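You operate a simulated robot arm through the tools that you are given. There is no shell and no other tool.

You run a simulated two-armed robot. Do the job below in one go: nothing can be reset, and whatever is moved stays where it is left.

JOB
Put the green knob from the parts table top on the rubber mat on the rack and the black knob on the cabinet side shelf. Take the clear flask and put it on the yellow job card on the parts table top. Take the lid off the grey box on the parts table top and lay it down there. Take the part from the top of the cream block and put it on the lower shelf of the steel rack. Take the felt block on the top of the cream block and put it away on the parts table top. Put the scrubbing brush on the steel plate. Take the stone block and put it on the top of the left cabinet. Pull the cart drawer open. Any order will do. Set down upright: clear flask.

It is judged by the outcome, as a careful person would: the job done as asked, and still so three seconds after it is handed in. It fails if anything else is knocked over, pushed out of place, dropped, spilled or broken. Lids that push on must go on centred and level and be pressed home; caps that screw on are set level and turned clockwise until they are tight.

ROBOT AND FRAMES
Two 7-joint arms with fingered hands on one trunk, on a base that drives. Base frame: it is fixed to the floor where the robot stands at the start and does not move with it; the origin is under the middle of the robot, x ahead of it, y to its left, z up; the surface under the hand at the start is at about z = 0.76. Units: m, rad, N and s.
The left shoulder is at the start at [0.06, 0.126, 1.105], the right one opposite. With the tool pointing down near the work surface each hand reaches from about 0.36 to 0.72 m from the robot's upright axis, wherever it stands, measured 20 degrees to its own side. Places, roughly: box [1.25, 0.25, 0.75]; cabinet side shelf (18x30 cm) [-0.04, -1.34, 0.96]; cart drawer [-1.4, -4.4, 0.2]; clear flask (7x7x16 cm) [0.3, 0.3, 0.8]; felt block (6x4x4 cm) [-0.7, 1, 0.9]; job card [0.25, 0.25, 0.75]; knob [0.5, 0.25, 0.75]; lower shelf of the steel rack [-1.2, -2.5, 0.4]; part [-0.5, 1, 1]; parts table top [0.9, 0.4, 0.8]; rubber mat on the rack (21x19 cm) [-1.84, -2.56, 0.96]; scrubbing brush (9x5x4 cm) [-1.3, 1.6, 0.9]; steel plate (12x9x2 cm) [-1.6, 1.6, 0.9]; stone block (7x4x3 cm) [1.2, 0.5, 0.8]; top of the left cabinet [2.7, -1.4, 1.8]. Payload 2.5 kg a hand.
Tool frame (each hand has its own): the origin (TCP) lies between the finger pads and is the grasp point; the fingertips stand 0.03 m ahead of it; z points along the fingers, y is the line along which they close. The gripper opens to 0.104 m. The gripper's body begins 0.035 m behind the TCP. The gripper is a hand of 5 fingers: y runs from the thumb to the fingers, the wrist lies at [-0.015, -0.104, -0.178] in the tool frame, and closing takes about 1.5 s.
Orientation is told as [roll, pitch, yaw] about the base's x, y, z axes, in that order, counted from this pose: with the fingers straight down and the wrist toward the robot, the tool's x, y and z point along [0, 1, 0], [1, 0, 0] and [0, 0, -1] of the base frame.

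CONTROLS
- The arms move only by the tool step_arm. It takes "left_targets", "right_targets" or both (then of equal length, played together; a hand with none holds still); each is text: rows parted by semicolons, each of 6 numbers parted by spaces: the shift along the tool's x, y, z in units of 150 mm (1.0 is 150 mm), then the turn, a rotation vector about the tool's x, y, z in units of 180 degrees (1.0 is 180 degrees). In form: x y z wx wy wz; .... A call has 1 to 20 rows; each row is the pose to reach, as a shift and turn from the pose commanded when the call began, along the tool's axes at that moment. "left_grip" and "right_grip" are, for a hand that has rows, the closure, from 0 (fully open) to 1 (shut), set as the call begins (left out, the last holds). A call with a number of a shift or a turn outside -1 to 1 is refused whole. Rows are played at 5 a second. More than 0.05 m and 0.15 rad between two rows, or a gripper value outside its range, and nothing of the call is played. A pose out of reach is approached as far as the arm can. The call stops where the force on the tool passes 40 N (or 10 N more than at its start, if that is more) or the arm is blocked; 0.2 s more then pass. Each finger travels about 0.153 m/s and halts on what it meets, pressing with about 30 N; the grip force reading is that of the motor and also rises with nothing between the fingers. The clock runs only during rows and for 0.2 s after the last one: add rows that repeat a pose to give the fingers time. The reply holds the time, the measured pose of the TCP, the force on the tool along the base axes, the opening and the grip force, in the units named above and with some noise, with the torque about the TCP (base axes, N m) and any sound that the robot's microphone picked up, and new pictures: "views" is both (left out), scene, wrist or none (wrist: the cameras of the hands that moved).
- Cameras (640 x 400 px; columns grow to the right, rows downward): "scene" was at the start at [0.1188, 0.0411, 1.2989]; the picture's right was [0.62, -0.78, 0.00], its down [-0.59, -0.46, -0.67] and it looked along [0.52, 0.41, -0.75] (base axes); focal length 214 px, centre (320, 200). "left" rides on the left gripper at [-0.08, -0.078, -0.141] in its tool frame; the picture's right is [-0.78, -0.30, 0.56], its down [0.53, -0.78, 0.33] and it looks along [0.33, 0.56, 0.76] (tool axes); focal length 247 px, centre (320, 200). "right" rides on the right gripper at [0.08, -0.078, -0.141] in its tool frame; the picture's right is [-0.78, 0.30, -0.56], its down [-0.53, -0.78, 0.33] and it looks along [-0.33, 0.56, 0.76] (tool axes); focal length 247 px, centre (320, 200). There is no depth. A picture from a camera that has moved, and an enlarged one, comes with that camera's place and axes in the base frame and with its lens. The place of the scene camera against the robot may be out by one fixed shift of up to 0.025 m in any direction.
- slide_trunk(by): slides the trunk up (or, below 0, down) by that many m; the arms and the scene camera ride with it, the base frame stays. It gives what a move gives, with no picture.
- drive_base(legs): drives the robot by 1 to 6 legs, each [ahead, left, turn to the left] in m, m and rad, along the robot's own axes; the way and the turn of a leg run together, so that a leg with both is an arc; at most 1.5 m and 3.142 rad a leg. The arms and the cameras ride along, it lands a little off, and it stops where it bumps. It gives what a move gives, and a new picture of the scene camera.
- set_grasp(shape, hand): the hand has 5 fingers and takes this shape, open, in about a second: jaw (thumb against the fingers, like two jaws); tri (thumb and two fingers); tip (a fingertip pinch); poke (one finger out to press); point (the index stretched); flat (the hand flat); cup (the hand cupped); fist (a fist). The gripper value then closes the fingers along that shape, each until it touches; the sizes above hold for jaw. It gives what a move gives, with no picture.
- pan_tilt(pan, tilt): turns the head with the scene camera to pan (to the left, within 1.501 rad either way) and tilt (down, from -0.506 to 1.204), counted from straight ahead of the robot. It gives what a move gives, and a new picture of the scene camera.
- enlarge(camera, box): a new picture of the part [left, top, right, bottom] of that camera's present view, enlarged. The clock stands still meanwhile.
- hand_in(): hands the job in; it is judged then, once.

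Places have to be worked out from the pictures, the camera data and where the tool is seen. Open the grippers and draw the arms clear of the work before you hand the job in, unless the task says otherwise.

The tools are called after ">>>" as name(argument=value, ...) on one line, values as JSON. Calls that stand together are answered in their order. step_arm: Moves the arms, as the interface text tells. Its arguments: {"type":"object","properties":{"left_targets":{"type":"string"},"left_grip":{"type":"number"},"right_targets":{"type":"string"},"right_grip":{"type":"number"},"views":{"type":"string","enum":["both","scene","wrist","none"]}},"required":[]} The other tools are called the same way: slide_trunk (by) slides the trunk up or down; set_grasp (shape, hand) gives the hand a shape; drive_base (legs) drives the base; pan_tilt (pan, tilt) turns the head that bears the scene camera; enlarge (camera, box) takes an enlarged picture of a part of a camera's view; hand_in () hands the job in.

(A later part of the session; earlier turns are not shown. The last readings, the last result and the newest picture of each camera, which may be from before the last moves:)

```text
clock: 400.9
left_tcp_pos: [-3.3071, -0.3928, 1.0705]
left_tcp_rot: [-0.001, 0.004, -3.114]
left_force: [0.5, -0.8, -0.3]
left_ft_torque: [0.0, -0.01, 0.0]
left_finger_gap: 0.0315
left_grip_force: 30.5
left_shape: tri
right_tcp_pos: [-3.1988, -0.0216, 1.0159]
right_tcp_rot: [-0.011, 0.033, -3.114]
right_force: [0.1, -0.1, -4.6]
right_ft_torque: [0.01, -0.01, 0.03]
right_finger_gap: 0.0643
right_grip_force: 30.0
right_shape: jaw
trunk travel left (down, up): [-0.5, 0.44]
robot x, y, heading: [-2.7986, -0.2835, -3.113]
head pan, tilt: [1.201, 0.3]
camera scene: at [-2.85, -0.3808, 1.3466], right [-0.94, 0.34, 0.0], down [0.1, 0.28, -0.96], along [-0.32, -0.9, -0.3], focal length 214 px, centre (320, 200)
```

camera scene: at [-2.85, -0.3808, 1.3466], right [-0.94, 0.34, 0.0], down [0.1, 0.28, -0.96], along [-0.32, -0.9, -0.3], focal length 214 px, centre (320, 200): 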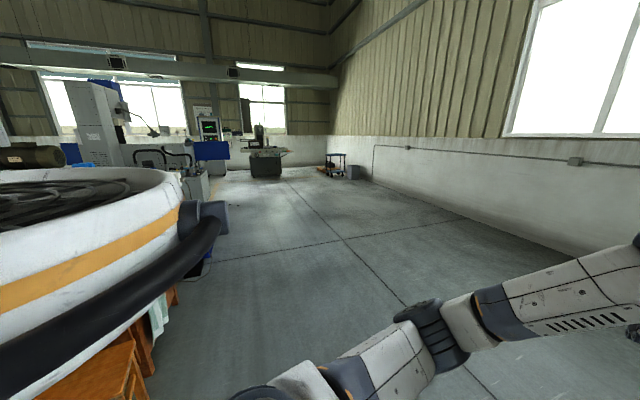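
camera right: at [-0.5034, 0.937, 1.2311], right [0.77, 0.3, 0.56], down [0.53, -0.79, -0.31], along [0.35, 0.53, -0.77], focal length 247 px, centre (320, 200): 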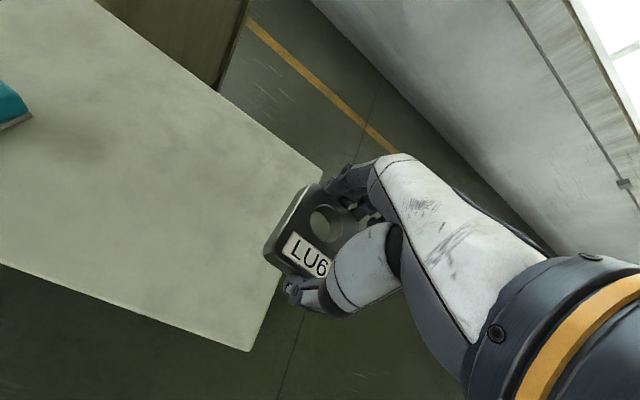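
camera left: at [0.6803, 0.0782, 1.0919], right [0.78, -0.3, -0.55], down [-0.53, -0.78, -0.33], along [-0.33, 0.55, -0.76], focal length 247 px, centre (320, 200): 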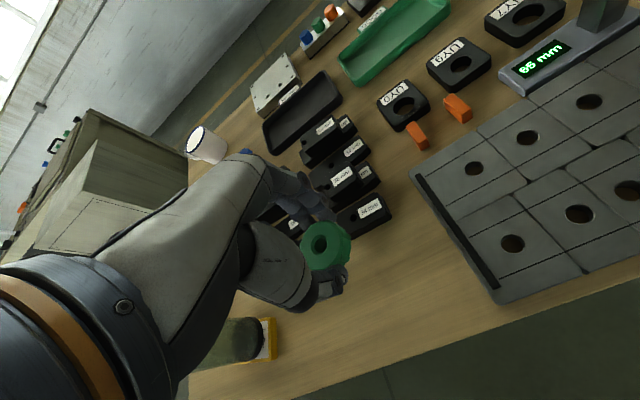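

The floor to the south is open. I turn to face south and look.

>>> drive_base(legs=[[0, 0, 1.55]])

>>> pan_tilt(pan=0.6, tilt=0.3)

```text
clock: 405.1
left_tcp_pos: [-2.7088, -0.7999, 1.0697]
left_tcp_rot: [-0.002, 0.004, -1.585]
left_force: [0.2, 0.7, -0.6]
left_ft_torque: [-0.03, 0.01, 0.03]
left_finger_gap: 0.0313
left_grip_force: 30.3
left_shape: tri
right_tcp_pos: [-3.0754, -0.6769, 1.0152]
right_tcp_rot: [-0.012, 0.033, -1.588]
right_force: [0.6, 0.4, -4.8]
right_ft_torque: [0.02, -0.01, -0.01]
right_finger_gap: 0.0645
right_grip_force: 30.6
right_shape: jaw
trunk travel left (down, up): [-0.5, 0.44]
robot x, y, heading: [-2.7984, -0.2841, -1.586]
head pan, tilt: [1.201, 0.3]
camera scene: at [-2.6925, -0.3673, 1.3466], right [-0.38, -0.93, 0.0], down [-0.27, 0.11, -0.96], along [0.89, -0.36, -0.3], focal length 214 px, centre (320, 200)
```

scene: 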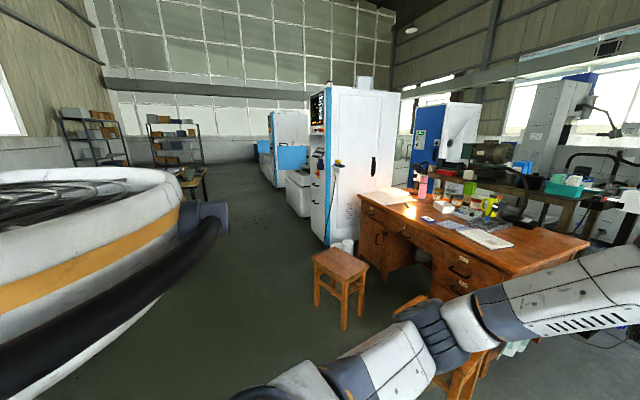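

```text
clock: 406.1
left_tcp_pos: [-2.709, -0.7988, 1.0683]
left_tcp_rot: [-0.001, 0.004, -1.585]
left_force: [0.1, 0.4, 0.3]
left_ft_torque: [0.02, -0.02, -0.06]
left_finger_gap: 0.0312
left_grip_force: 29.8
left_shape: tri
right_tcp_pos: [-3.0763, -0.6753, 1.0155]
right_tcp_rot: [-0.012, 0.034, -1.586]
right_force: [-0.2, 0.5, -4.6]
right_ft_torque: [0.04, -0.04, 0.04]
right_finger_gap: 0.0646
right_grip_force: 29.9
right_shape: jaw
trunk travel left (down, up): [-0.5, 0.44]
robot x, y, heading: [-2.7934, -0.2843, -1.588]
head pan, tilt: [0.6, 0.3]
camera scene: at [-2.7274, -0.41, 1.3466], right [-0.83, -0.55, 0.0], down [-0.16, 0.25, -0.96], along [0.53, -0.8, -0.3], focal length 214 px, centre (320, 200)
```

scene: 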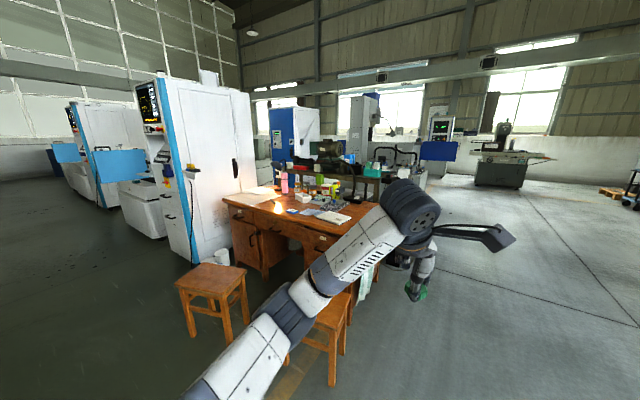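

The rack is the metal bench behind the desk. I pass the desk's west end, driving south, and then look at the rack from its other side.

>>> drive_base(legs=[[0, -0.2, 0], [1.5, 0, 0], [1.4, 0, 0]])

>>> pan_tilt(pan=1.4, tilt=0.35)

```text
clock: 421.3
left_tcp_pos: [-2.9497, -3.7087, 1.0691]
left_tcp_rot: [-0.001, 0.002, -1.581]
left_force: [0.6, 0.3, -1.5]
left_ft_torque: [-0.01, -0.01, -0.01]
left_finger_gap: 0.0311
left_grip_force: 29.9
left_shape: tri
right_tcp_pos: [-3.3166, -3.5872, 1.0162]
right_tcp_rot: [-0.01, 0.033, -1.581]
right_force: [-0.3, -1.3, -5.0]
right_ft_torque: [0.02, 0.02, -0.02]
right_finger_gap: 0.0646
right_grip_force: 29.9
right_shape: jaw
trunk travel left (down, up): [-0.5, 0.44]
robot x, y, heading: [-3.0373, -3.1956, -1.585]
head pan, tilt: [0.6, 0.3]
camera scene: at [-2.9699, -3.3196, 1.3466], right [-0.83, -0.56, 0.0], down [-0.16, 0.25, -0.96], along [0.53, -0.79, -0.3], focal length 214 px, centre (320, 200)
```

scene: 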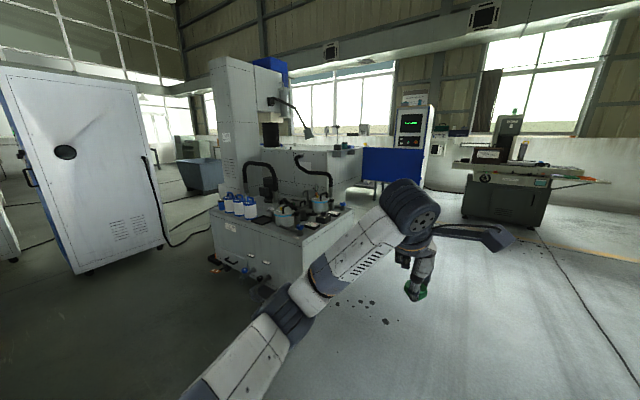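

```text
clock: 422.4
left_tcp_pos: [-2.9491, -3.7093, 1.0686]
left_tcp_rot: [-0.002, 0.006, -1.582]
left_force: [-1.0, -0.7, -0.8]
left_ft_torque: [-0.01, 0.01, 0.0]
left_finger_gap: 0.0313
left_grip_force: 29.3
left_shape: tri
right_tcp_pos: [-3.317, -3.5866, 1.0158]
right_tcp_rot: [-0.012, 0.034, -1.583]
right_force: [-0.9, -0.4, -4.2]
right_ft_torque: [0.03, -0.02, 0.02]
right_finger_gap: 0.0647
right_grip_force: 30.2
right_shape: jaw
trunk travel left (down, up): [-0.5, 0.44]
robot x, y, heading: [-3.0378, -3.1943, -1.578]
head pan, tilt: [1.4, 0.351]
camera scene: at [-2.9302, -3.2588, 1.3419], right [-0.18, -0.98, 0.0], down [-0.34, 0.06, -0.94], along [0.92, -0.17, -0.34], focal length 214 px, centre (320, 200)
```

scene: 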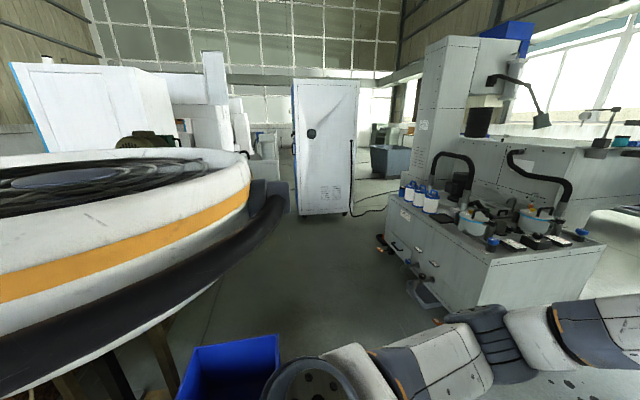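

I turn left to face east and view the rack and cart directly.

>>> drive_base(legs=[[0, 0, 1.58]])

>>> pan_tilt(pan=0.55, tilt=0.4)

```text
clock: 426.7
left_tcp_pos: [-2.5235, -3.096, 1.0694]
left_tcp_rot: [-0.001, 0.003, 0.007]
left_force: [-0.3, -0.4, -1.1]
left_ft_torque: [0.03, -0.03, 0.01]
left_finger_gap: 0.0306
left_grip_force: 29.8
left_shape: tri
right_tcp_pos: [-2.6405, -3.4653, 1.0166]
right_tcp_rot: [-0.01, 0.033, 0.007]
right_force: [-1.2, -0.2, -4.8]
right_ft_torque: [-0.01, 0.02, 0.0]
right_finger_gap: 0.0641
right_grip_force: 29.5
right_shape: jaw
trunk travel left (down, up): [-0.5, 0.44]
robot x, y, heading: [-3.036, -3.1942, 0.013]
head pan, tilt: [1.4, 0.351]
camera scene: at [-2.9655, -3.1095, 1.3419], right [0.99, -0.16, 0.0], down [-0.06, -0.34, -0.94], along [0.15, 0.93, -0.34], focal length 214 px, centre (320, 200)
```

scene: 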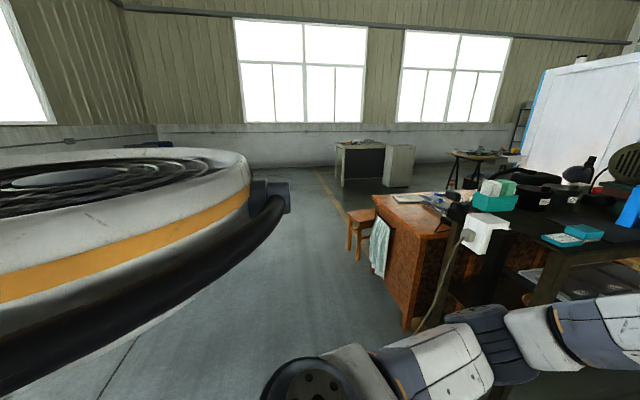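

```text
clock: 427.9
left_tcp_pos: [-2.5241, -3.0954, 1.0682]
left_tcp_rot: [-0.001, 0.003, 0.007]
left_force: [0.0, 0.3, -1.1]
left_ft_torque: [0.03, -0.01, 0.01]
left_finger_gap: 0.031
left_grip_force: 30.3
left_shape: tri
right_tcp_pos: [-2.6398, -3.4651, 1.0153]
right_tcp_rot: [-0.011, 0.033, 0.006]
right_force: [0.3, 0.3, -4.7]
right_ft_torque: [0.0, 0.0, 0.02]
right_finger_gap: 0.0643
right_grip_force: 30.3
right_shape: jaw
trunk travel left (down, up): [-0.5, 0.44]
robot x, y, heading: [-3.0385, -3.1925, 0.011]
head pan, tilt: [0.55, 0.4]
camera scene: at [-2.9021, -3.1524, 1.3374], right [0.53, -0.85, 0.0], down [-0.33, -0.21, -0.92], along [0.78, 0.49, -0.39], focal length 214 px, centre (320, 200)
```

scene: 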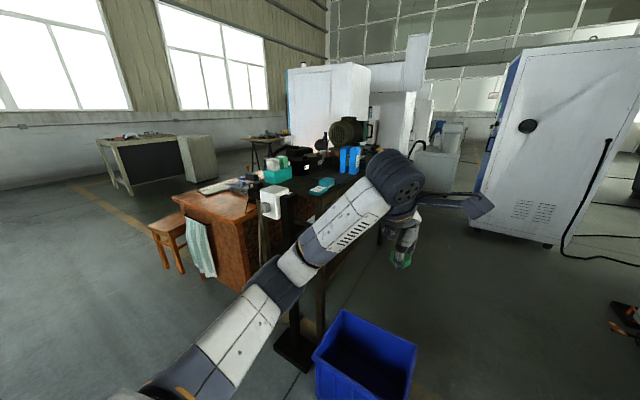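

The rack is the dark steel table with a lower shelf; a blue bin stands on the floor south-west of it. I go around the bin to the south and face the rack.

>>> drive_base(legs=[[0, -0.45, 0], [1.35, 0, 0], [0, 0, 1.56]])

>>> pan_tilt(pan=0.0, tilt=0.45)

```text
clock: 440.7
left_tcp_pos: [-1.7902, -3.1082, 1.07]
left_tcp_rot: [-0.003, 0.004, 1.578]
left_force: [0.6, 0.2, -0.6]
left_ft_torque: [0.05, 0.0, 0.02]
left_finger_gap: 0.0304
left_grip_force: 30.1
left_shape: tri
right_tcp_pos: [-1.4216, -3.226, 1.0158]
right_tcp_rot: [-0.011, 0.032, 1.575]
right_force: [0.1, -0.5, -5.1]
right_ft_torque: [-0.04, -0.02, -0.01]
right_finger_gap: 0.0645
right_grip_force: 29.5
right_shape: jaw
trunk travel left (down, up): [-0.5, 0.44]
robot x, y, heading: [-1.6885, -3.6217, 1.578]
head pan, tilt: [0.55, 0.4]
camera scene: at [-1.7243, -3.5117, 1.3374], right [0.85, 0.53, 0.0], down [0.21, -0.33, -0.92], along [-0.49, 0.78, -0.39], focal length 214 px, centre (320, 200)
```

scene: 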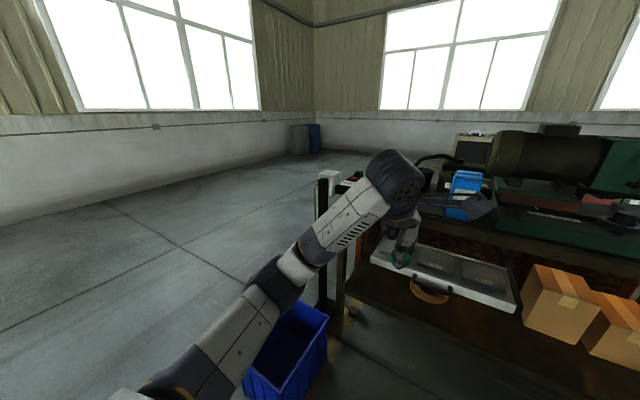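

```text
clock: 441.7
left_tcp_pos: [-1.7899, -3.1088, 1.0693]
left_tcp_rot: [-0.003, 0.003, 1.578]
left_force: [0.5, 0.5, -0.4]
left_ft_torque: [-0.01, 0.01, -0.02]
left_finger_gap: 0.0305
left_grip_force: 29.9
left_shape: tri
right_tcp_pos: [-1.4189, -3.2242, 1.0159]
right_tcp_rot: [-0.01, 0.033, 1.577]
right_force: [0.7, 0.0, -5.3]
right_ft_torque: [-0.04, 0.01, 0.03]
right_finger_gap: 0.0642
right_grip_force: 29.8
right_shape: jaw
trunk travel left (down, up): [-0.5, 0.44]
robot x, y, heading: [-1.6966, -3.6229, 1.577]
head pan, tilt: [0.0, 0.45]
camera scene: at [-1.676, -3.4985, 1.3327], right [1.0, 0.01, 0.0], down [0.0, -0.44, -0.9], along [-0.01, 0.9, -0.44], focal length 214 px, centre (320, 200)
```

scene: 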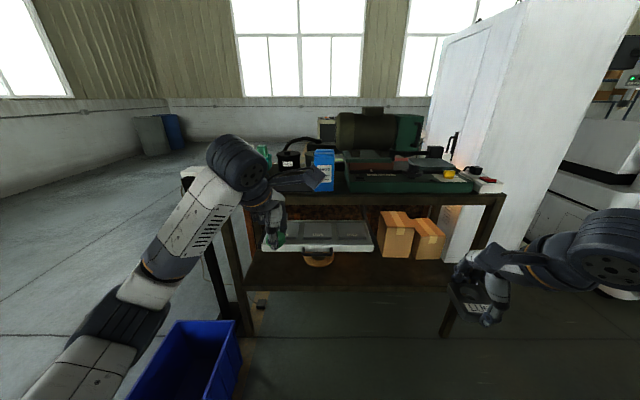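

I see the rack: top with bench grinder etc. and a lower shelf with a case and two cartons. I enlarge to find the mat and free space.

>>> enlarge(camera="scene", box=[220, 120, 380, 220])

>>> enlarge(camera="scene", box=[230, 190, 510, 350])

>>> enlarge(camera="left", box=[0, 0, 640, 400])

```text
4.00 times, centred on (300, 170) of scene
camera zoom: at [-1.676, -3.4985, 1.3327], right [1.0, 0.01, 0.0], down [0.0, -0.44, -0.9], along [-0.01, 0.9, -0.44], focal length 858 px, centre (400, 320)
```

zoom: 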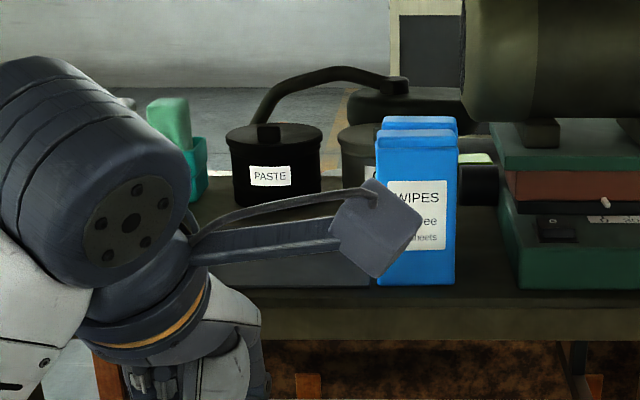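

```text
2.29 times, centred on (370, 270) of scene
camera zoom: at [-1.676, -3.4985, 1.3327], right [1.0, 0.01, 0.0], down [0.0, -0.44, -0.9], along [-0.01, 0.9, -0.44], focal length 490 px, centre (206, 40)
```

zoom: 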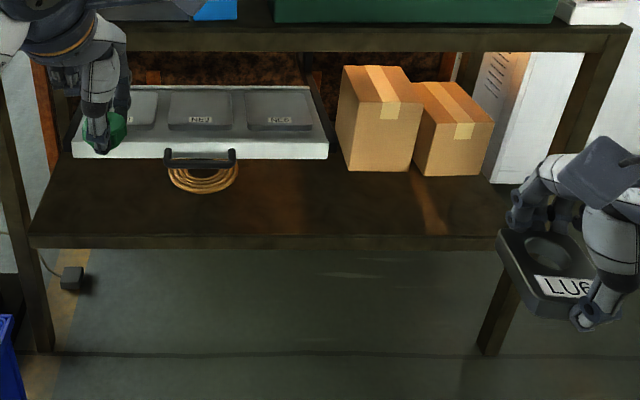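

```text
1.00 times, centred on (320, 200) of left (not enlarged: the box is as wide or as high as the picture)
camera zoom: at [-1.7101, -3.186, 1.2118], right [0.78, -0.29, -0.55], down [-0.53, -0.78, -0.33], along [-0.34, 0.55, -0.76], focal length 247 px, centre (320, 200)
```

zoom: 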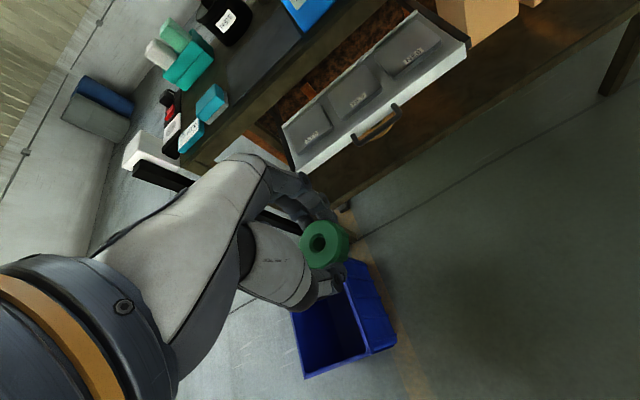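

The mat (around (-1.84, -2.56)) lies left of the tall blue WIPES box. I move the left hand further left and up so it will clear that box, then drive forward.

>>> step_arm(left_targets="0.2 0 -0.1 0 0 0; 0.4 0 -0.2 0 0 0; 0.6 0 -0.3 0 0 0; 0.8 0 -0.4 0 0 0; 0.87 0 -0.4 0 0 0; 0.87 0 -0.4 0 0 0", views="none")

>>> drive_base(legs=[[0.4, -0.03, 0]])

>>> enlarge(camera="left", box=[0, 0, 640, 400])

```text
clock: 443.1
left_tcp_pos: [-1.9208, -3.1106, 1.1288]
left_tcp_rot: [-0.002, 0.003, 1.575]
left_force: [-0.1, 0.6, -1.0]
left_ft_torque: [-0.04, 0.0, 0.02]
left_finger_gap: 0.0305
left_grip_force: 29.4
left_shape: tri
right_tcp_pos: [-1.4205, -3.2254, 1.0154]
right_tcp_rot: [-0.01, 0.033, 1.576]
right_force: [-0.3, -0.3, -4.8]
right_ft_torque: [-0.03, 0.02, 0.0]
right_finger_gap: 0.0645
right_grip_force: 29.8
right_shape: jaw
trunk travel left (down, up): [-0.5, 0.44]
robot x, y, heading: [-1.6974, -3.6211, 1.578]
head pan, tilt: [0.0, 0.45]
```

```text
clock: 445.6
left_tcp_pos: [-1.8911, -2.7108, 1.1291]
left_tcp_rot: [-0.003, 0.001, 1.576]
left_force: [-1.1, 0.5, -1.7]
left_ft_torque: [0.02, -0.02, 0.02]
left_finger_gap: 0.0306
left_grip_force: 29.5
left_shape: tri
right_tcp_pos: [-1.392, -2.8271, 1.0142]
right_tcp_rot: [-0.01, 0.033, 1.576]
right_force: [-0.6, 0.0, -5.0]
right_ft_torque: [-0.04, 0.02, 0.05]
right_finger_gap: 0.0644
right_grip_force: 29.9
right_shape: jaw
trunk travel left (down, up): [-0.5, 0.44]
robot x, y, heading: [-1.6678, -3.2237, 1.577]
head pan, tilt: [0.0, 0.45]
camera scene: at [-1.6474, -3.0997, 1.3326], right [1.0, 0.0, 0.0], down [0.0, -0.44, -0.9], along [0.0, 0.9, -0.44], focal length 214 px, centre (320, 200)
```

scene: 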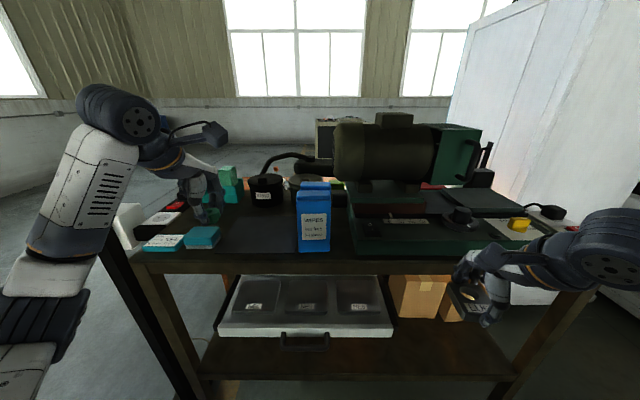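

```text
1.00 times, centred on (320, 200) of left (not enlarged: the box is as wide or as high as the picture)
camera zoom: at [-1.8118, -2.7873, 1.2715], right [0.78, -0.29, -0.55], down [-0.53, -0.78, -0.33], along [-0.34, 0.55, -0.76], focal length 247 px, centre (320, 200)
```

zoom: 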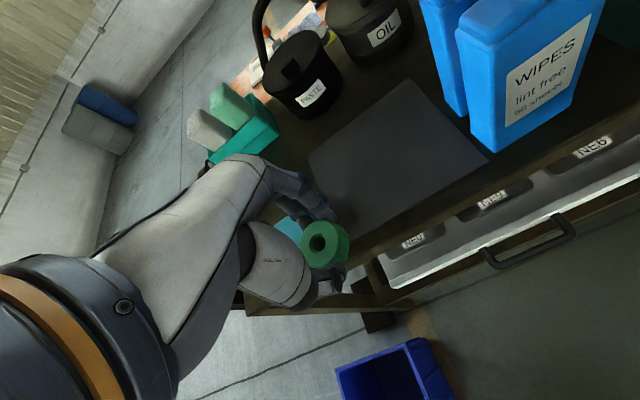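

The mat is clearly visible (x -1.94…-1.73, y -2.64…-2.46) and empty. I drive 4 cm closer and extend the knob over it.

>>> drive_base(legs=[[0.04, 0, 0]])

>>> step_arm(left_targets="-0.03 0.2 0 0 0 0; -0.06 0.4 0.05 0 0 0; -0.1 0.6 0.1 0 0 0; -0.1 0.67 0.3 0 0 0; -0.1 0.67 0.5 0 0 0; -0.1 0.67 0.6 0 0 0; -0.1 0.67 0.6 0 0 0", views="both")

```text
clock: 446.4
left_tcp_pos: [-1.8905, -2.6688, 1.1295]
left_tcp_rot: [-0.003, 0.004, 1.577]
left_force: [-0.2, 0.2, -1.1]
left_ft_torque: [-0.02, 0.03, -0.01]
left_finger_gap: 0.0306
left_grip_force: 30.2
left_shape: tri
right_tcp_pos: [-1.3917, -2.7872, 1.0157]
right_tcp_rot: [-0.01, 0.035, 1.573]
right_force: [-0.3, 0.7, -4.6]
right_ft_torque: [0.0, -0.01, 0.04]
right_finger_gap: 0.0643
right_grip_force: 30.2
right_shape: jaw
trunk travel left (down, up): [-0.5, 0.44]
robot x, y, heading: [-1.6653, -3.1831, 1.578]
head pan, tilt: [0.0, 0.45]
camera scene: at [-1.6476, -3.0593, 1.3326], right [1.0, 0.0, 0.0], down [0.0, -0.44, -0.9], along [0.0, 0.9, -0.44], focal length 214 px, centre (320, 200)
```

scene: 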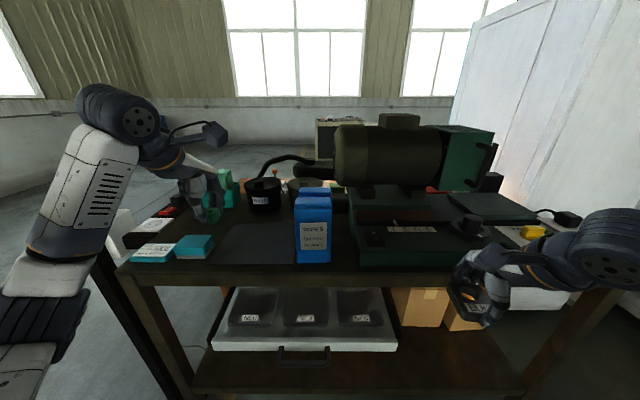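

```text
clock: 448.1
left_tcp_pos: [-1.8772, -2.5698, 1.0398]
left_tcp_rot: [-0.001, 0.005, 1.575]
left_force: [0.4, -0.8, -0.7]
left_ft_torque: [-0.02, 0.0, -0.04]
left_finger_gap: 0.0305
left_grip_force: 30.4
left_shape: tri
right_tcp_pos: [-1.3916, -2.7864, 1.016]
right_tcp_rot: [-0.011, 0.032, 1.574]
right_force: [0.2, -0.6, -4.8]
right_ft_torque: [-0.06, 0.0, -0.06]
right_finger_gap: 0.0644
right_grip_force: 29.5
right_shape: jaw
trunk travel left (down, up): [-0.5, 0.44]
robot x, y, heading: [-1.6637, -3.1845, 1.572]
head pan, tilt: [0.0, 0.45]
camera scene: at [-1.6476, -3.0601, 1.3327], right [1.0, 0.0, 0.0], down [0.0, -0.44, -0.9], along [0.0, 0.9, -0.44], focal length 214 px, centre (320, 200)
camera left: at [-1.7973, -2.6466, 1.1815], right [0.78, -0.29, -0.55], down [-0.53, -0.78, -0.33], along [-0.33, 0.55, -0.76], focal length 247 px, centre (320, 200)
```

scene: 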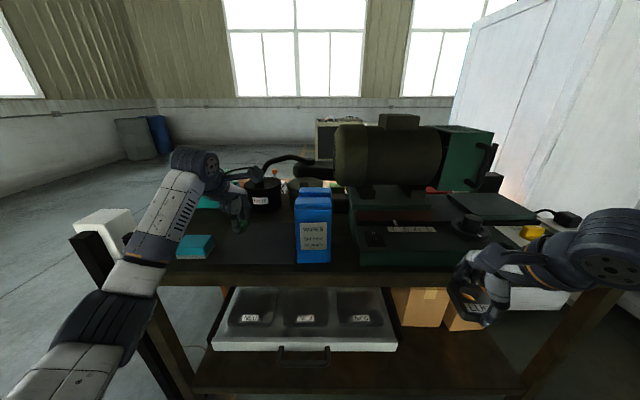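
left: 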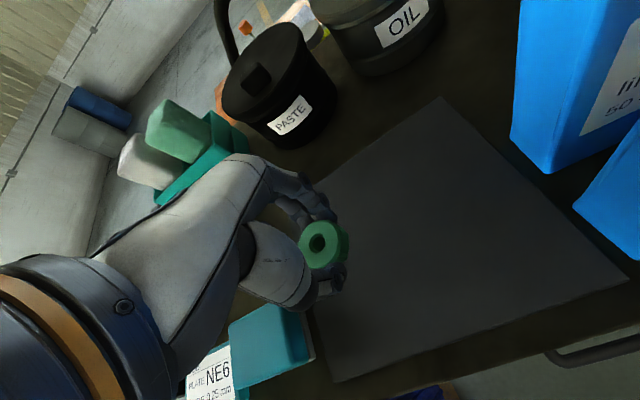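

The knob is above the mat. I lower to contact.

>>> step_arm(left_targets="0 0 0.07 0 0 0; 0 0 0.14 0 0 0; 0 0 0.2 0 0 0; 0 0 0.2 0 0 0", views="none")

>>> step_arm(left_targets="0 0 0.02 0 0 0; 0 0 0.04 0 0 0; 0 0 0.06 0 0 0", views="none")

>>> step_arm(left_targets="0 0 0.013 0 0 0; 0 0 0.026 0 0 0; 0 0 0.039 0 0 0", views="none")

```text
clock: 449.1
left_tcp_pos: [-1.8762, -2.5693, 1.0088]
left_tcp_rot: [-0.004, 0.003, 1.577]
left_force: [-0.2, -0.2, -0.2]
left_ft_torque: [-0.01, 0.03, 0.04]
left_finger_gap: 0.0305
left_grip_force: 29.6
left_shape: tri
right_tcp_pos: [-1.3924, -2.7878, 1.0149]
right_tcp_rot: [-0.011, 0.035, 1.574]
right_force: [0.0, 0.2, -4.2]
right_ft_torque: [-0.08, 0.0, 0.02]
right_finger_gap: 0.0646
right_grip_force: 29.7
right_shape: jaw
trunk travel left (down, up): [-0.5, 0.44]
robot x, y, heading: [-1.6645, -3.1844, 1.572]
head pan, tilt: [0.0, 0.45]
```

```text
clock: 449.9
left_tcp_pos: [-1.8767, -2.5696, 1.0018]
left_tcp_rot: [-0.001, -0.002, 1.575]
left_force: [-0.7, 0.2, 5.0]
left_ft_torque: [0.06, 0.01, 0.0]
left_finger_gap: 0.0308
left_grip_force: 29.9
left_shape: tri
right_tcp_pos: [-1.3915, -2.7891, 1.0168]
right_tcp_rot: [-0.009, 0.033, 1.575]
right_force: [-0.4, -0.6, -4.6]
right_ft_torque: [-0.03, 0.0, -0.01]
right_finger_gap: 0.0643
right_grip_force: 30.0
right_shape: jaw
trunk travel left (down, up): [-0.5, 0.44]
robot x, y, heading: [-1.6623, -3.1825, 1.573]
head pan, tilt: [0.0, 0.45]
```

```text
clock: 450.6
left_tcp_pos: [-1.876, -2.5707, 1.0006]
left_tcp_rot: [-0.003, -0.01, 1.574]
left_force: [-1.8, 2.0, 24.9]
left_ft_torque: [0.14, 0.05, 0.0]
left_finger_gap: 0.0323
left_grip_force: 30.5
left_shape: tri
right_tcp_pos: [-1.3912, -2.7901, 1.0172]
right_tcp_rot: [-0.012, 0.031, 1.574]
right_force: [0.3, 0.7, -5.0]
right_ft_torque: [-0.02, 0.01, 0.02]
right_finger_gap: 0.0645
right_grip_force: 30.3
right_shape: jaw
trunk travel left (down, up): [-0.5, 0.44]
robot x, y, heading: [-1.6665, -3.1844, 1.571]
head pan, tilt: [0.0, 0.45]
```

Contact. I ease up a little, release, and lift away.

>>> step_arm(left_targets="0 0 -0.03 0 0 0; 0 0 -0.03 0 0 0", views="none")

>>> step_arm(left_targets="0 0 0 0 0 0; 0 0 0 0 0 0; 0 0 0 0 0 0; 0 0 0 0 0 0; 0 0 0 0 0 0", left_grip=0.3, views="none")

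>>> step_arm(left_targets="0 0 -0.1 0 0 0; 0 0 -0.3 0 0 0; 0 0 -0.6 0 0 0; 0 0 -0.85 0 0 0; 0 0 -0.85 0 0 0", views="both")

```text
clock: 451.2
left_tcp_pos: [-1.8763, -2.5703, 0.9996]
left_tcp_rot: [-0.002, -0.001, 1.574]
left_force: [-1.3, 3.5, 17.5]
left_ft_torque: [0.26, 0.07, 0.03]
left_finger_gap: 0.032
left_grip_force: 29.6
left_shape: tri
right_tcp_pos: [-1.3915, -2.7889, 1.0163]
right_tcp_rot: [-0.009, 0.034, 1.575]
right_force: [0.0, 0.0, -5.1]
right_ft_torque: [-0.06, -0.03, 0.03]
right_finger_gap: 0.064
right_grip_force: 29.6
right_shape: jaw
trunk travel left (down, up): [-0.5, 0.44]
robot x, y, heading: [-1.6626, -3.188, 1.576]
head pan, tilt: [0.0, 0.45]
```

```text
clock: 452.4
left_tcp_pos: [-1.8764, -2.5711, 0.9997]
left_tcp_rot: [-0.002, 0.006, 1.576]
left_force: [0.0, -0.3, 0.6]
left_ft_torque: [0.01, -0.01, -0.03]
left_finger_gap: 0.0723
left_grip_force: 0.1
left_shape: tri
right_tcp_pos: [-1.3922, -2.7877, 1.0171]
right_tcp_rot: [-0.01, 0.033, 1.573]
right_force: [0.0, -0.2, -5.0]
right_ft_torque: [-0.03, 0.03, 0.02]
right_finger_gap: 0.0644
right_grip_force: 29.8
right_shape: jaw
trunk travel left (down, up): [-0.5, 0.44]
robot x, y, heading: [-1.6655, -3.1873, 1.569]
head pan, tilt: [0.0, 0.45]
```

```text
clock: 453.6
left_tcp_pos: [-1.8766, -2.5701, 1.1266]
left_tcp_rot: [-0.002, 0.003, 1.574]
left_force: [-0.9, -0.7, 0.9]
left_ft_torque: [0.01, 0.05, -0.03]
left_finger_gap: 0.0725
left_grip_force: 0.0
left_shape: tri
right_tcp_pos: [-1.3918, -2.7879, 1.0152]
right_tcp_rot: [-0.011, 0.034, 1.575]
right_force: [1.1, -0.3, -5.5]
right_ft_torque: [0.02, -0.02, 0.0]
right_finger_gap: 0.0648
right_grip_force: 30.2
right_shape: jaw
trunk travel left (down, up): [-0.5, 0.44]
robot x, y, heading: [-1.6665, -3.1863, 1.574]
head pan, tilt: [0.0, 0.45]
camera scene: at [-1.6477, -3.06, 1.3327], right [1.0, 0.0, 0.0], down [0.0, -0.44, -0.9], along [0.0, 0.9, -0.44], focal length 214 px, centre (320, 200)
camera left: at [-1.7965, -2.6468, 1.2693], right [0.78, -0.29, -0.55], down [-0.53, -0.78, -0.33], along [-0.33, 0.55, -0.76], focal length 247 px, centre (320, 200)
```

scene: 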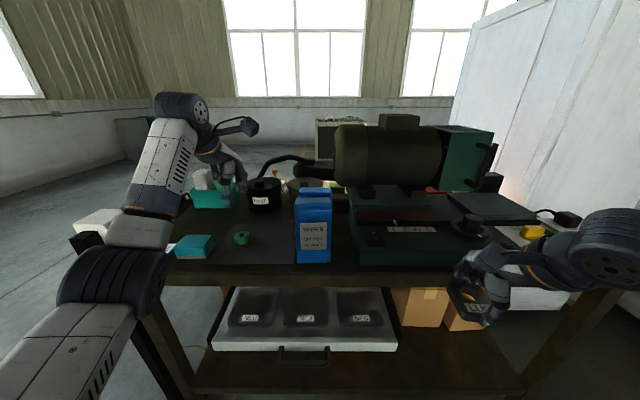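
left: 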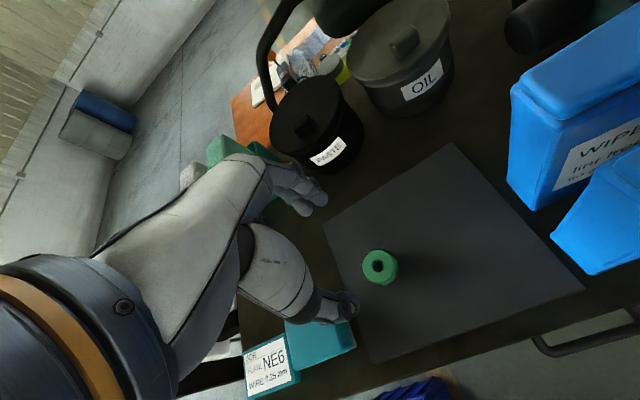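

The green knob is on the rubber mat. Now the part: I retract the left hand, back off, shift right and lower the trunk so the right arm can reach under the top to the lower shelf.

>>> step_arm(left_targets="0 -0.25 0 0 0 0; 0 -0.5 0 0 0 0; 0 -0.75 0 0 0 0; 0 -1.0 0 0 0 0; 0 -1.0 0 0 0 0", left_grip=0, views="none")

>>> drive_base(legs=[[-0.35, 0, 0], [0, -0.17, 0]])

>>> slide_trunk(by=-0.45)

>>> pan_tilt(pan=-0.1, tilt=0.35)

```text
clock: 454.9
left_tcp_pos: [-1.8763, -2.7199, 1.1256]
left_tcp_rot: [-0.002, 0.005, 1.576]
left_force: [-0.1, -0.4, -0.1]
left_ft_torque: [0.02, 0.01, 0.02]
left_finger_gap: 0.1038
left_grip_force: 0.1
left_shape: tri
right_tcp_pos: [-1.3904, -2.788, 1.0166]
right_tcp_rot: [-0.012, 0.033, 1.574]
right_force: [0.6, -0.3, -5.2]
right_ft_torque: [-0.02, 0.02, 0.0]
right_finger_gap: 0.0645
right_grip_force: 30.3
right_shape: jaw
trunk travel left (down, up): [-0.5, 0.44]
robot x, y, heading: [-1.663, -3.1843, 1.575]
head pan, tilt: [0.0, 0.45]
```

```text
clock: 458.2
left_tcp_pos: [-1.7027, -3.071, 1.1259]
left_tcp_rot: [-0.001, 0.005, 1.576]
left_force: [0.0, 0.6, -1.0]
left_ft_torque: [-0.03, -0.02, 0.0]
left_finger_gap: 0.1038
left_grip_force: 0.0
left_shape: tri
right_tcp_pos: [-1.22, -3.1376, 1.0148]
right_tcp_rot: [-0.009, 0.033, 1.575]
right_force: [0.1, -0.4, -6.0]
right_ft_torque: [-0.02, 0.0, -0.02]
right_finger_gap: 0.0645
right_grip_force: 29.9
right_shape: jaw
trunk travel left (down, up): [-0.5, 0.44]
robot x, y, heading: [-1.4898, -3.5343, 1.573]
head pan, tilt: [0.0, 0.45]
camera scene: at [-1.4742, -3.4104, 1.3327], right [1.0, 0.01, 0.0], down [0.0, -0.44, -0.9], along [0.0, 0.9, -0.44], focal length 214 px, centre (320, 200)
```

scene: 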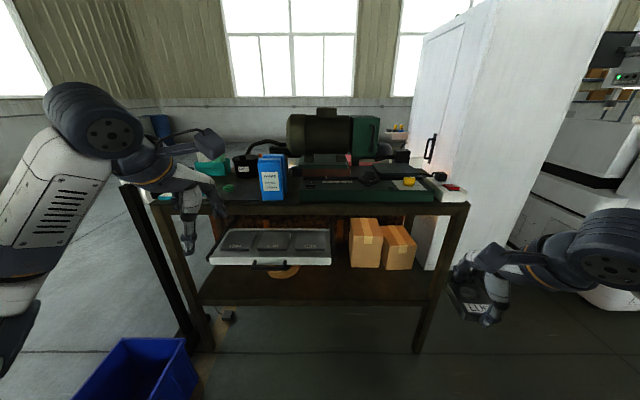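

```text
refused: -0.45 is not a number from -0.4 to 0.4
```

```text
clock: 458.9
left_tcp_pos: [-1.7028, -3.0695, 1.1245]
left_tcp_rot: [-0.002, 0.003, 1.576]
left_force: [1.3, -0.2, -0.4]
left_ft_torque: [-0.01, 0.01, 0.0]
left_finger_gap: 0.1036
left_grip_force: 0.1
left_shape: tri
right_tcp_pos: [-1.2186, -3.1383, 1.0162]
right_tcp_rot: [-0.01, 0.035, 1.576]
right_force: [-0.1, 0.6, -5.4]
right_ft_torque: [-0.05, 0.0, 0.01]
right_finger_gap: 0.0647
right_grip_force: 30.2
right_shape: jaw
trunk travel left (down, up): [-0.5, 0.44]
robot x, y, heading: [-1.4925, -3.5338, 1.579]
head pan, tilt: [-0.099, 0.351]
camera scene: at [-1.4656, -3.4096, 1.3419], right [1.0, -0.09, 0.0], down [-0.03, -0.34, -0.94], along [0.09, 0.93, -0.34], focal length 214 px, centre (320, 200)
```

scene: 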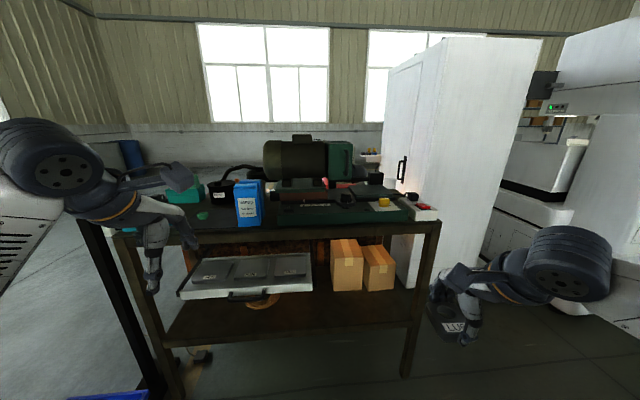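

One slide is limited to 0.4 m. I lower by 0.4 and look again.

>>> slide_trunk(by=-0.4)

>>> pan_tilt(pan=0.0, tilt=0.4)

>>> enlarge(camera="right", box=[0, 0, 640, 400])

```text
clock: 462.7
left_tcp_pos: [-1.7023, -3.0699, 0.7266]
left_tcp_rot: [-0.001, 0.002, 1.577]
left_force: [0.3, -0.5, 1.1]
left_ft_torque: [-0.02, 0.01, 0.06]
left_finger_gap: 0.1038
left_grip_force: 0.1
left_shape: tri
right_tcp_pos: [-1.2198, -3.1375, 0.6165]
right_tcp_rot: [-0.011, 0.033, 1.577]
right_force: [1.1, 0.2, -5.2]
right_ft_torque: [-0.03, 0.01, -0.01]
right_finger_gap: 0.0647
right_grip_force: 30.5
right_shape: jaw
trunk travel left (down, up): [-0.1, 0.84]
robot x, y, heading: [-1.4932, -3.5363, 1.576]
head pan, tilt: [-0.099, 0.351]
```

```text
clock: 463.4
left_tcp_pos: [-1.7044, -3.0702, 0.7262]
left_tcp_rot: [0.0, 0.002, 1.575]
left_force: [0.6, 0.2, -0.6]
left_ft_torque: [0.0, 0.03, -0.01]
left_finger_gap: 0.1038
left_grip_force: 0.0
left_shape: tri
right_tcp_pos: [-1.2187, -3.1378, 0.6155]
right_tcp_rot: [-0.01, 0.033, 1.576]
right_force: [0.1, 0.4, -5.0]
right_ft_torque: [-0.05, -0.01, 0.01]
right_finger_gap: 0.0643
right_grip_force: 30.6
right_shape: jaw
trunk travel left (down, up): [-0.1, 0.84]
robot x, y, heading: [-1.4929, -3.5369, 1.568]
head pan, tilt: [0.0, 0.4]
camera scene: at [-1.4749, -3.4098, 0.9374], right [1.0, 0.0, 0.0], down [0.0, -0.39, -0.92], along [0.0, 0.92, -0.39], focal length 214 px, centre (320, 200)
```

scene: 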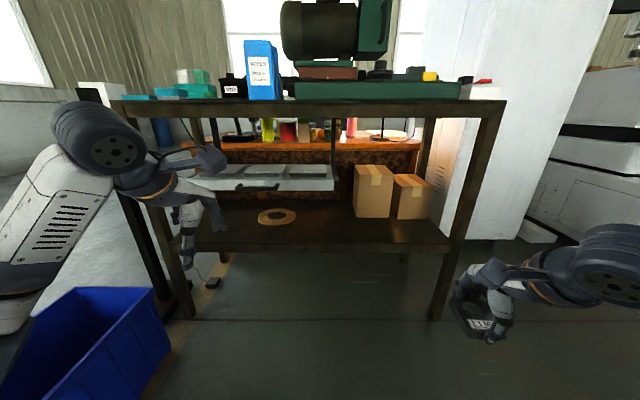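

```text
1.00 times, centred on (320, 200) of right (not enlarged: the box is as wide or as high as the picture)
camera zoom: at [-1.3001, -3.2113, 0.7589], right [0.77, 0.32, 0.55], down [0.54, -0.78, -0.3], along [0.34, 0.53, -0.78], focal length 247 px, centre (320, 200)
```

zoom: 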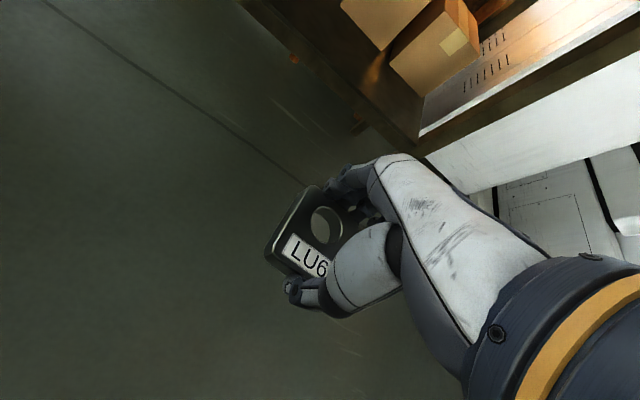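

The lower shelf is clearly visible; free space lies in front of the cartons around (-1.27, -2.575), z≈0.40. I position the right hand and drive in.

>>> step_arm(right_targets="0.08 0.15 0.1 0 0 0; 0.16 0.3 0.2 0 0 0; 0.25 0.45 0.3 0 0 0; 0.34 0.6 0.4 0 0 0; 0.34 0.67 0.47 0 0 0; 0.34 0.67 0.47 0 0 0", left_targets="0 -0.1 0 0 0 0; 0 -0.2 0 0 0 0; 0 -0.3 0 0 0 0; 0 -0.4 0 0 0 0; 0 -0.4 0 0 0 0; 0 -0.4 0 0 0 0", views="none")

>>> drive_base(legs=[[0.3, 0, 0]])

>>> enlarge(camera="right", box=[0, 0, 640, 400])

```text
clock: 464.8
left_tcp_pos: [-1.7025, -3.1308, 0.7276]
left_tcp_rot: [-0.002, 0.004, 1.576]
left_force: [-0.9, -0.3, -1.1]
left_ft_torque: [0.01, 0.02, 0.01]
left_finger_gap: 0.1036
left_grip_force: 0.0
left_shape: tri
right_tcp_pos: [-1.271, -3.041, 0.5417]
right_tcp_rot: [-0.013, 0.033, 1.577]
right_force: [-0.1, 0.5, -4.2]
right_ft_torque: [-0.03, 0.0, -0.02]
right_finger_gap: 0.0642
right_grip_force: 30.1
right_shape: jaw
trunk travel left (down, up): [-0.1, 0.84]
robot x, y, heading: [-1.4904, -3.5343, 1.574]
head pan, tilt: [0.0, 0.4]
```

```text
clock: 466.8
left_tcp_pos: [-1.7067, -2.8299, 0.7259]
left_tcp_rot: [-0.002, 0.002, 1.579]
left_force: [0.1, 0.7, 0.1]
left_ft_torque: [-0.04, -0.02, 0.0]
left_finger_gap: 0.1035
left_grip_force: 0.1
left_shape: tri
right_tcp_pos: [-1.2739, -2.7416, 0.542]
right_tcp_rot: [-0.01, 0.033, 1.576]
right_force: [0.4, -0.6, -4.7]
right_ft_torque: [-0.03, 0.01, -0.01]
right_finger_gap: 0.0641
right_grip_force: 29.8
right_shape: jaw
trunk travel left (down, up): [-0.1, 0.84]
robot x, y, heading: [-1.4942, -3.2372, 1.574]
head pan, tilt: [0.0, 0.4]
camera scene: at [-1.4768, -3.1108, 0.9373], right [1.0, 0.01, 0.0], down [0.0, -0.39, -0.92], along [-0.01, 0.92, -0.39], focal length 214 px, centre (320, 200)
```

scene: 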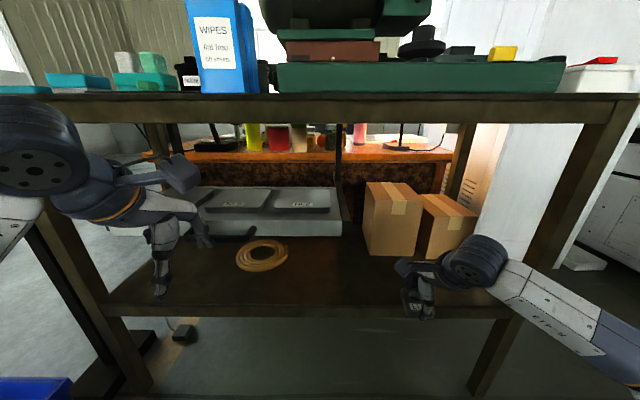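

```text
1.00 times, centred on (320, 200) of right (not enlarged: the box is as wide or as high as the picture)
camera zoom: at [-1.3529, -2.8144, 0.685], right [0.77, 0.32, 0.55], down [0.54, -0.78, -0.3], along [0.34, 0.53, -0.78], focal length 247 px, centre (320, 200)
```

zoom: 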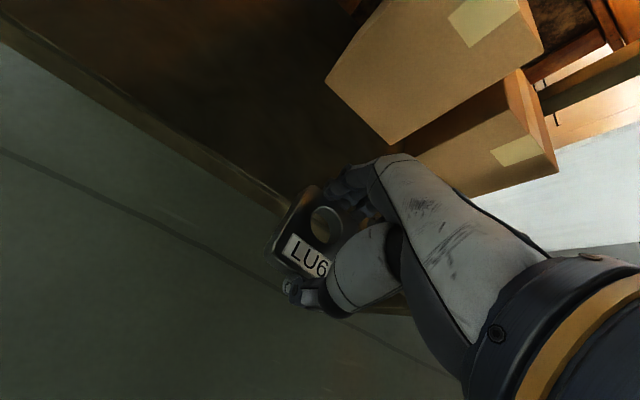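

I drive 7 cm further in and extend the part over the shelf.

>>> drive_base(legs=[[0.07, 0, 0]])

>>> step_arm(right_targets="0 0.2 0 0 0 0; 0 0.4 0.05 0 0 0; 0 0.63 0.15 0 0 0; 0 0.63 0.3 0 0 0; 0 0.63 0.42 0 0 0; 0 0.63 0.42 0 0 0", views="both")

```text
clock: 467.8
left_tcp_pos: [-1.7084, -2.7619, 0.7274]
left_tcp_rot: [-0.003, 0.003, 1.576]
left_force: [0.1, 0.9, -1.6]
left_ft_torque: [0.01, -0.03, -0.02]
left_finger_gap: 0.1038
left_grip_force: 0.0
left_shape: tri
right_tcp_pos: [-1.2733, -2.673, 0.5407]
right_tcp_rot: [-0.009, 0.034, 1.577]
right_force: [-0.6, -0.9, -4.9]
right_ft_torque: [-0.03, 0.02, 0.01]
right_finger_gap: 0.0642
right_grip_force: 30.4
right_shape: jaw
trunk travel left (down, up): [-0.1, 0.84]
robot x, y, heading: [-1.492, -3.1654, 1.582]
head pan, tilt: [0.0, 0.4]
camera scene: at [-1.4773, -3.041, 0.9374], right [1.0, 0.01, 0.0], down [0.0, -0.39, -0.92], along [-0.01, 0.92, -0.39], focal length 214 px, centre (320, 200)
```

scene: 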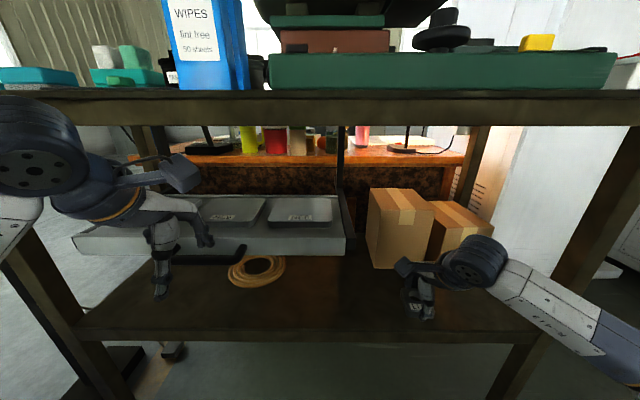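

```text
clock: 469.2
left_tcp_pos: [-1.7065, -2.7613, 0.7273]
left_tcp_rot: [-0.001, 0.004, 1.579]
left_force: [0.3, 0.3, -0.6]
left_ft_torque: [-0.02, 0.0, -0.01]
left_finger_gap: 0.1036
left_grip_force: 0.0
left_shape: tri
right_tcp_pos: [-1.2736, -2.5784, 0.4751]
right_tcp_rot: [-0.01, 0.034, 1.577]
right_force: [0.2, -0.5, -4.7]
right_ft_torque: [-0.05, 0.0, -0.01]
right_finger_gap: 0.0642
right_grip_force: 29.9
right_shape: jaw
trunk travel left (down, up): [-0.1, 0.84]
robot x, y, heading: [-1.4908, -3.1659, 1.579]
head pan, tilt: [0.0, 0.4]
camera scene: at [-1.4773, -3.0409, 0.9373], right [1.0, 0.01, 0.0], down [0.0, -0.39, -0.92], along [-0.01, 0.92, -0.39], focal length 214 px, centre (320, 200)
camera right: at [-1.3539, -2.6515, 0.6182], right [0.77, 0.32, 0.55], down [0.54, -0.78, -0.3], along [0.34, 0.53, -0.78], focal length 247 px, centre (320, 200)
```

scene: 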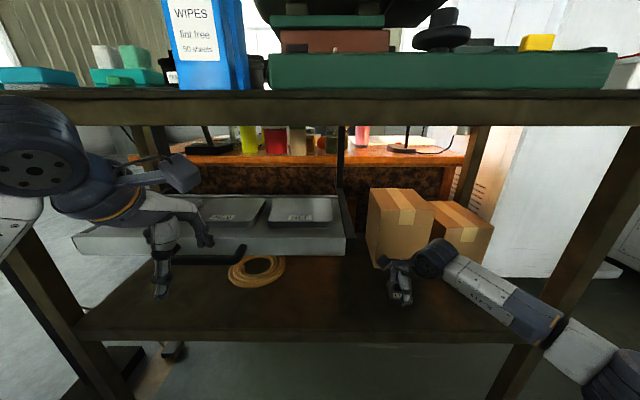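
right: 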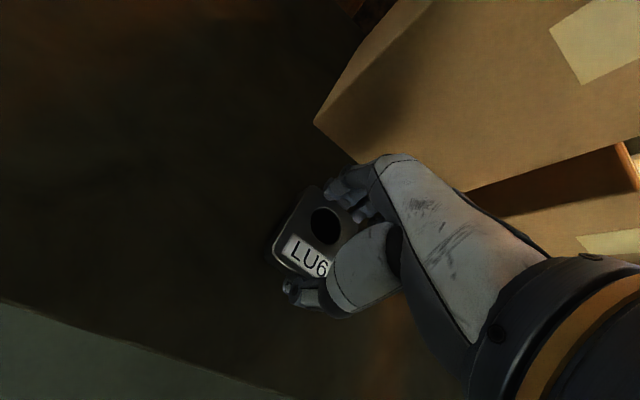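

Part is above the lower shelf in front of the cartons. I lower to contact.

>>> step_arm(right_targets="0 0 0.05 0 0 0; 0 0 0.1 0 0 0; 0 0 0.15 0 0 0; 0 0 0.18 0 0 0", views="none")

>>> step_arm(right_targets="0 0 0.02 0 0 0; 0 0 0.04 0 0 0; 0 0 0.06 0 0 0", views="none")

>>> step_arm(right_targets="0 0 0.015 0 0 0; 0 0 0.03 0 0 0; 0 0 0.045 0 0 0", views="none")

```text
clock: 470.0
left_tcp_pos: [-1.7081, -2.7622, 0.7278]
left_tcp_rot: [-0.004, 0.001, 1.578]
left_force: [1.3, 0.0, 0.3]
left_ft_torque: [0.03, 0.01, 0.02]
left_finger_gap: 0.1036
left_grip_force: 0.0
left_shape: tri
right_tcp_pos: [-1.2744, -2.573, 0.4714]
right_tcp_rot: [0.0, -0.001, 1.578]
right_force: [0.5, -4.2, 13.9]
right_ft_torque: [-0.07, -0.02, 0.0]
right_finger_gap: 0.0642
right_grip_force: 29.7
right_shape: jaw
trunk travel left (down, up): [-0.1, 0.84]
robot x, y, heading: [-1.4938, -3.1654, 1.577]
head pan, tilt: [0.0, 0.4]
stopped in row 3 (right hand): the force on the tool passed its limit at 44 N (the readings are from after the stop); the commanded pose is now the measured one
```

```text
clock: 470.7
left_tcp_pos: [-1.7057, -2.7618, 0.7269]
left_tcp_rot: [-0.003, 0.002, 1.577]
left_force: [-0.2, -0.3, -0.3]
left_ft_torque: [-0.01, -0.01, -0.06]
left_finger_gap: 0.104
left_grip_force: 0.0
left_shape: tri
right_tcp_pos: [-1.2748, -2.5717, 0.4716]
right_tcp_rot: [0.007, -0.013, 1.576]
right_force: [1.0, -5.1, 14.2]
right_ft_torque: [-0.29, 0.02, -0.01]
right_finger_gap: 0.0646
right_grip_force: 30.4
right_shape: jaw
trunk travel left (down, up): [-0.1, 0.84]
robot x, y, heading: [-1.494, -3.1675, 1.575]
head pan, tilt: [0.0, 0.4]
stopped in row 3 (right hand): the force on the tool passed its limit at 42 N (the readings are from after the stop); the commanded pose is now the measured one
```

```text
clock: 471.4
left_tcp_pos: [-1.7067, -2.763, 0.7266]
left_tcp_rot: [-0.005, 0.002, 1.575]
left_force: [-0.5, -0.1, -1.0]
left_ft_torque: [-0.02, 0.02, -0.01]
left_finger_gap: 0.1037
left_grip_force: 0.1
left_shape: tri
right_tcp_pos: [-1.2759, -2.5691, 0.4714]
right_tcp_rot: [0.012, -0.026, 1.579]
right_force: [0.3, -4.2, 14.2]
right_ft_torque: [-0.6, 0.07, 0.03]
right_finger_gap: 0.0642
right_grip_force: 30.0
right_shape: jaw
trunk travel left (down, up): [-0.1, 0.84]
robot x, y, heading: [-1.4968, -3.1617, 1.577]
head pan, tilt: [0.0, 0.4]
stopped in row 3 (right hand): the force on the tool passed its limit at 41 N (the readings are from after the stop); the commanded pose is now the measured one
```

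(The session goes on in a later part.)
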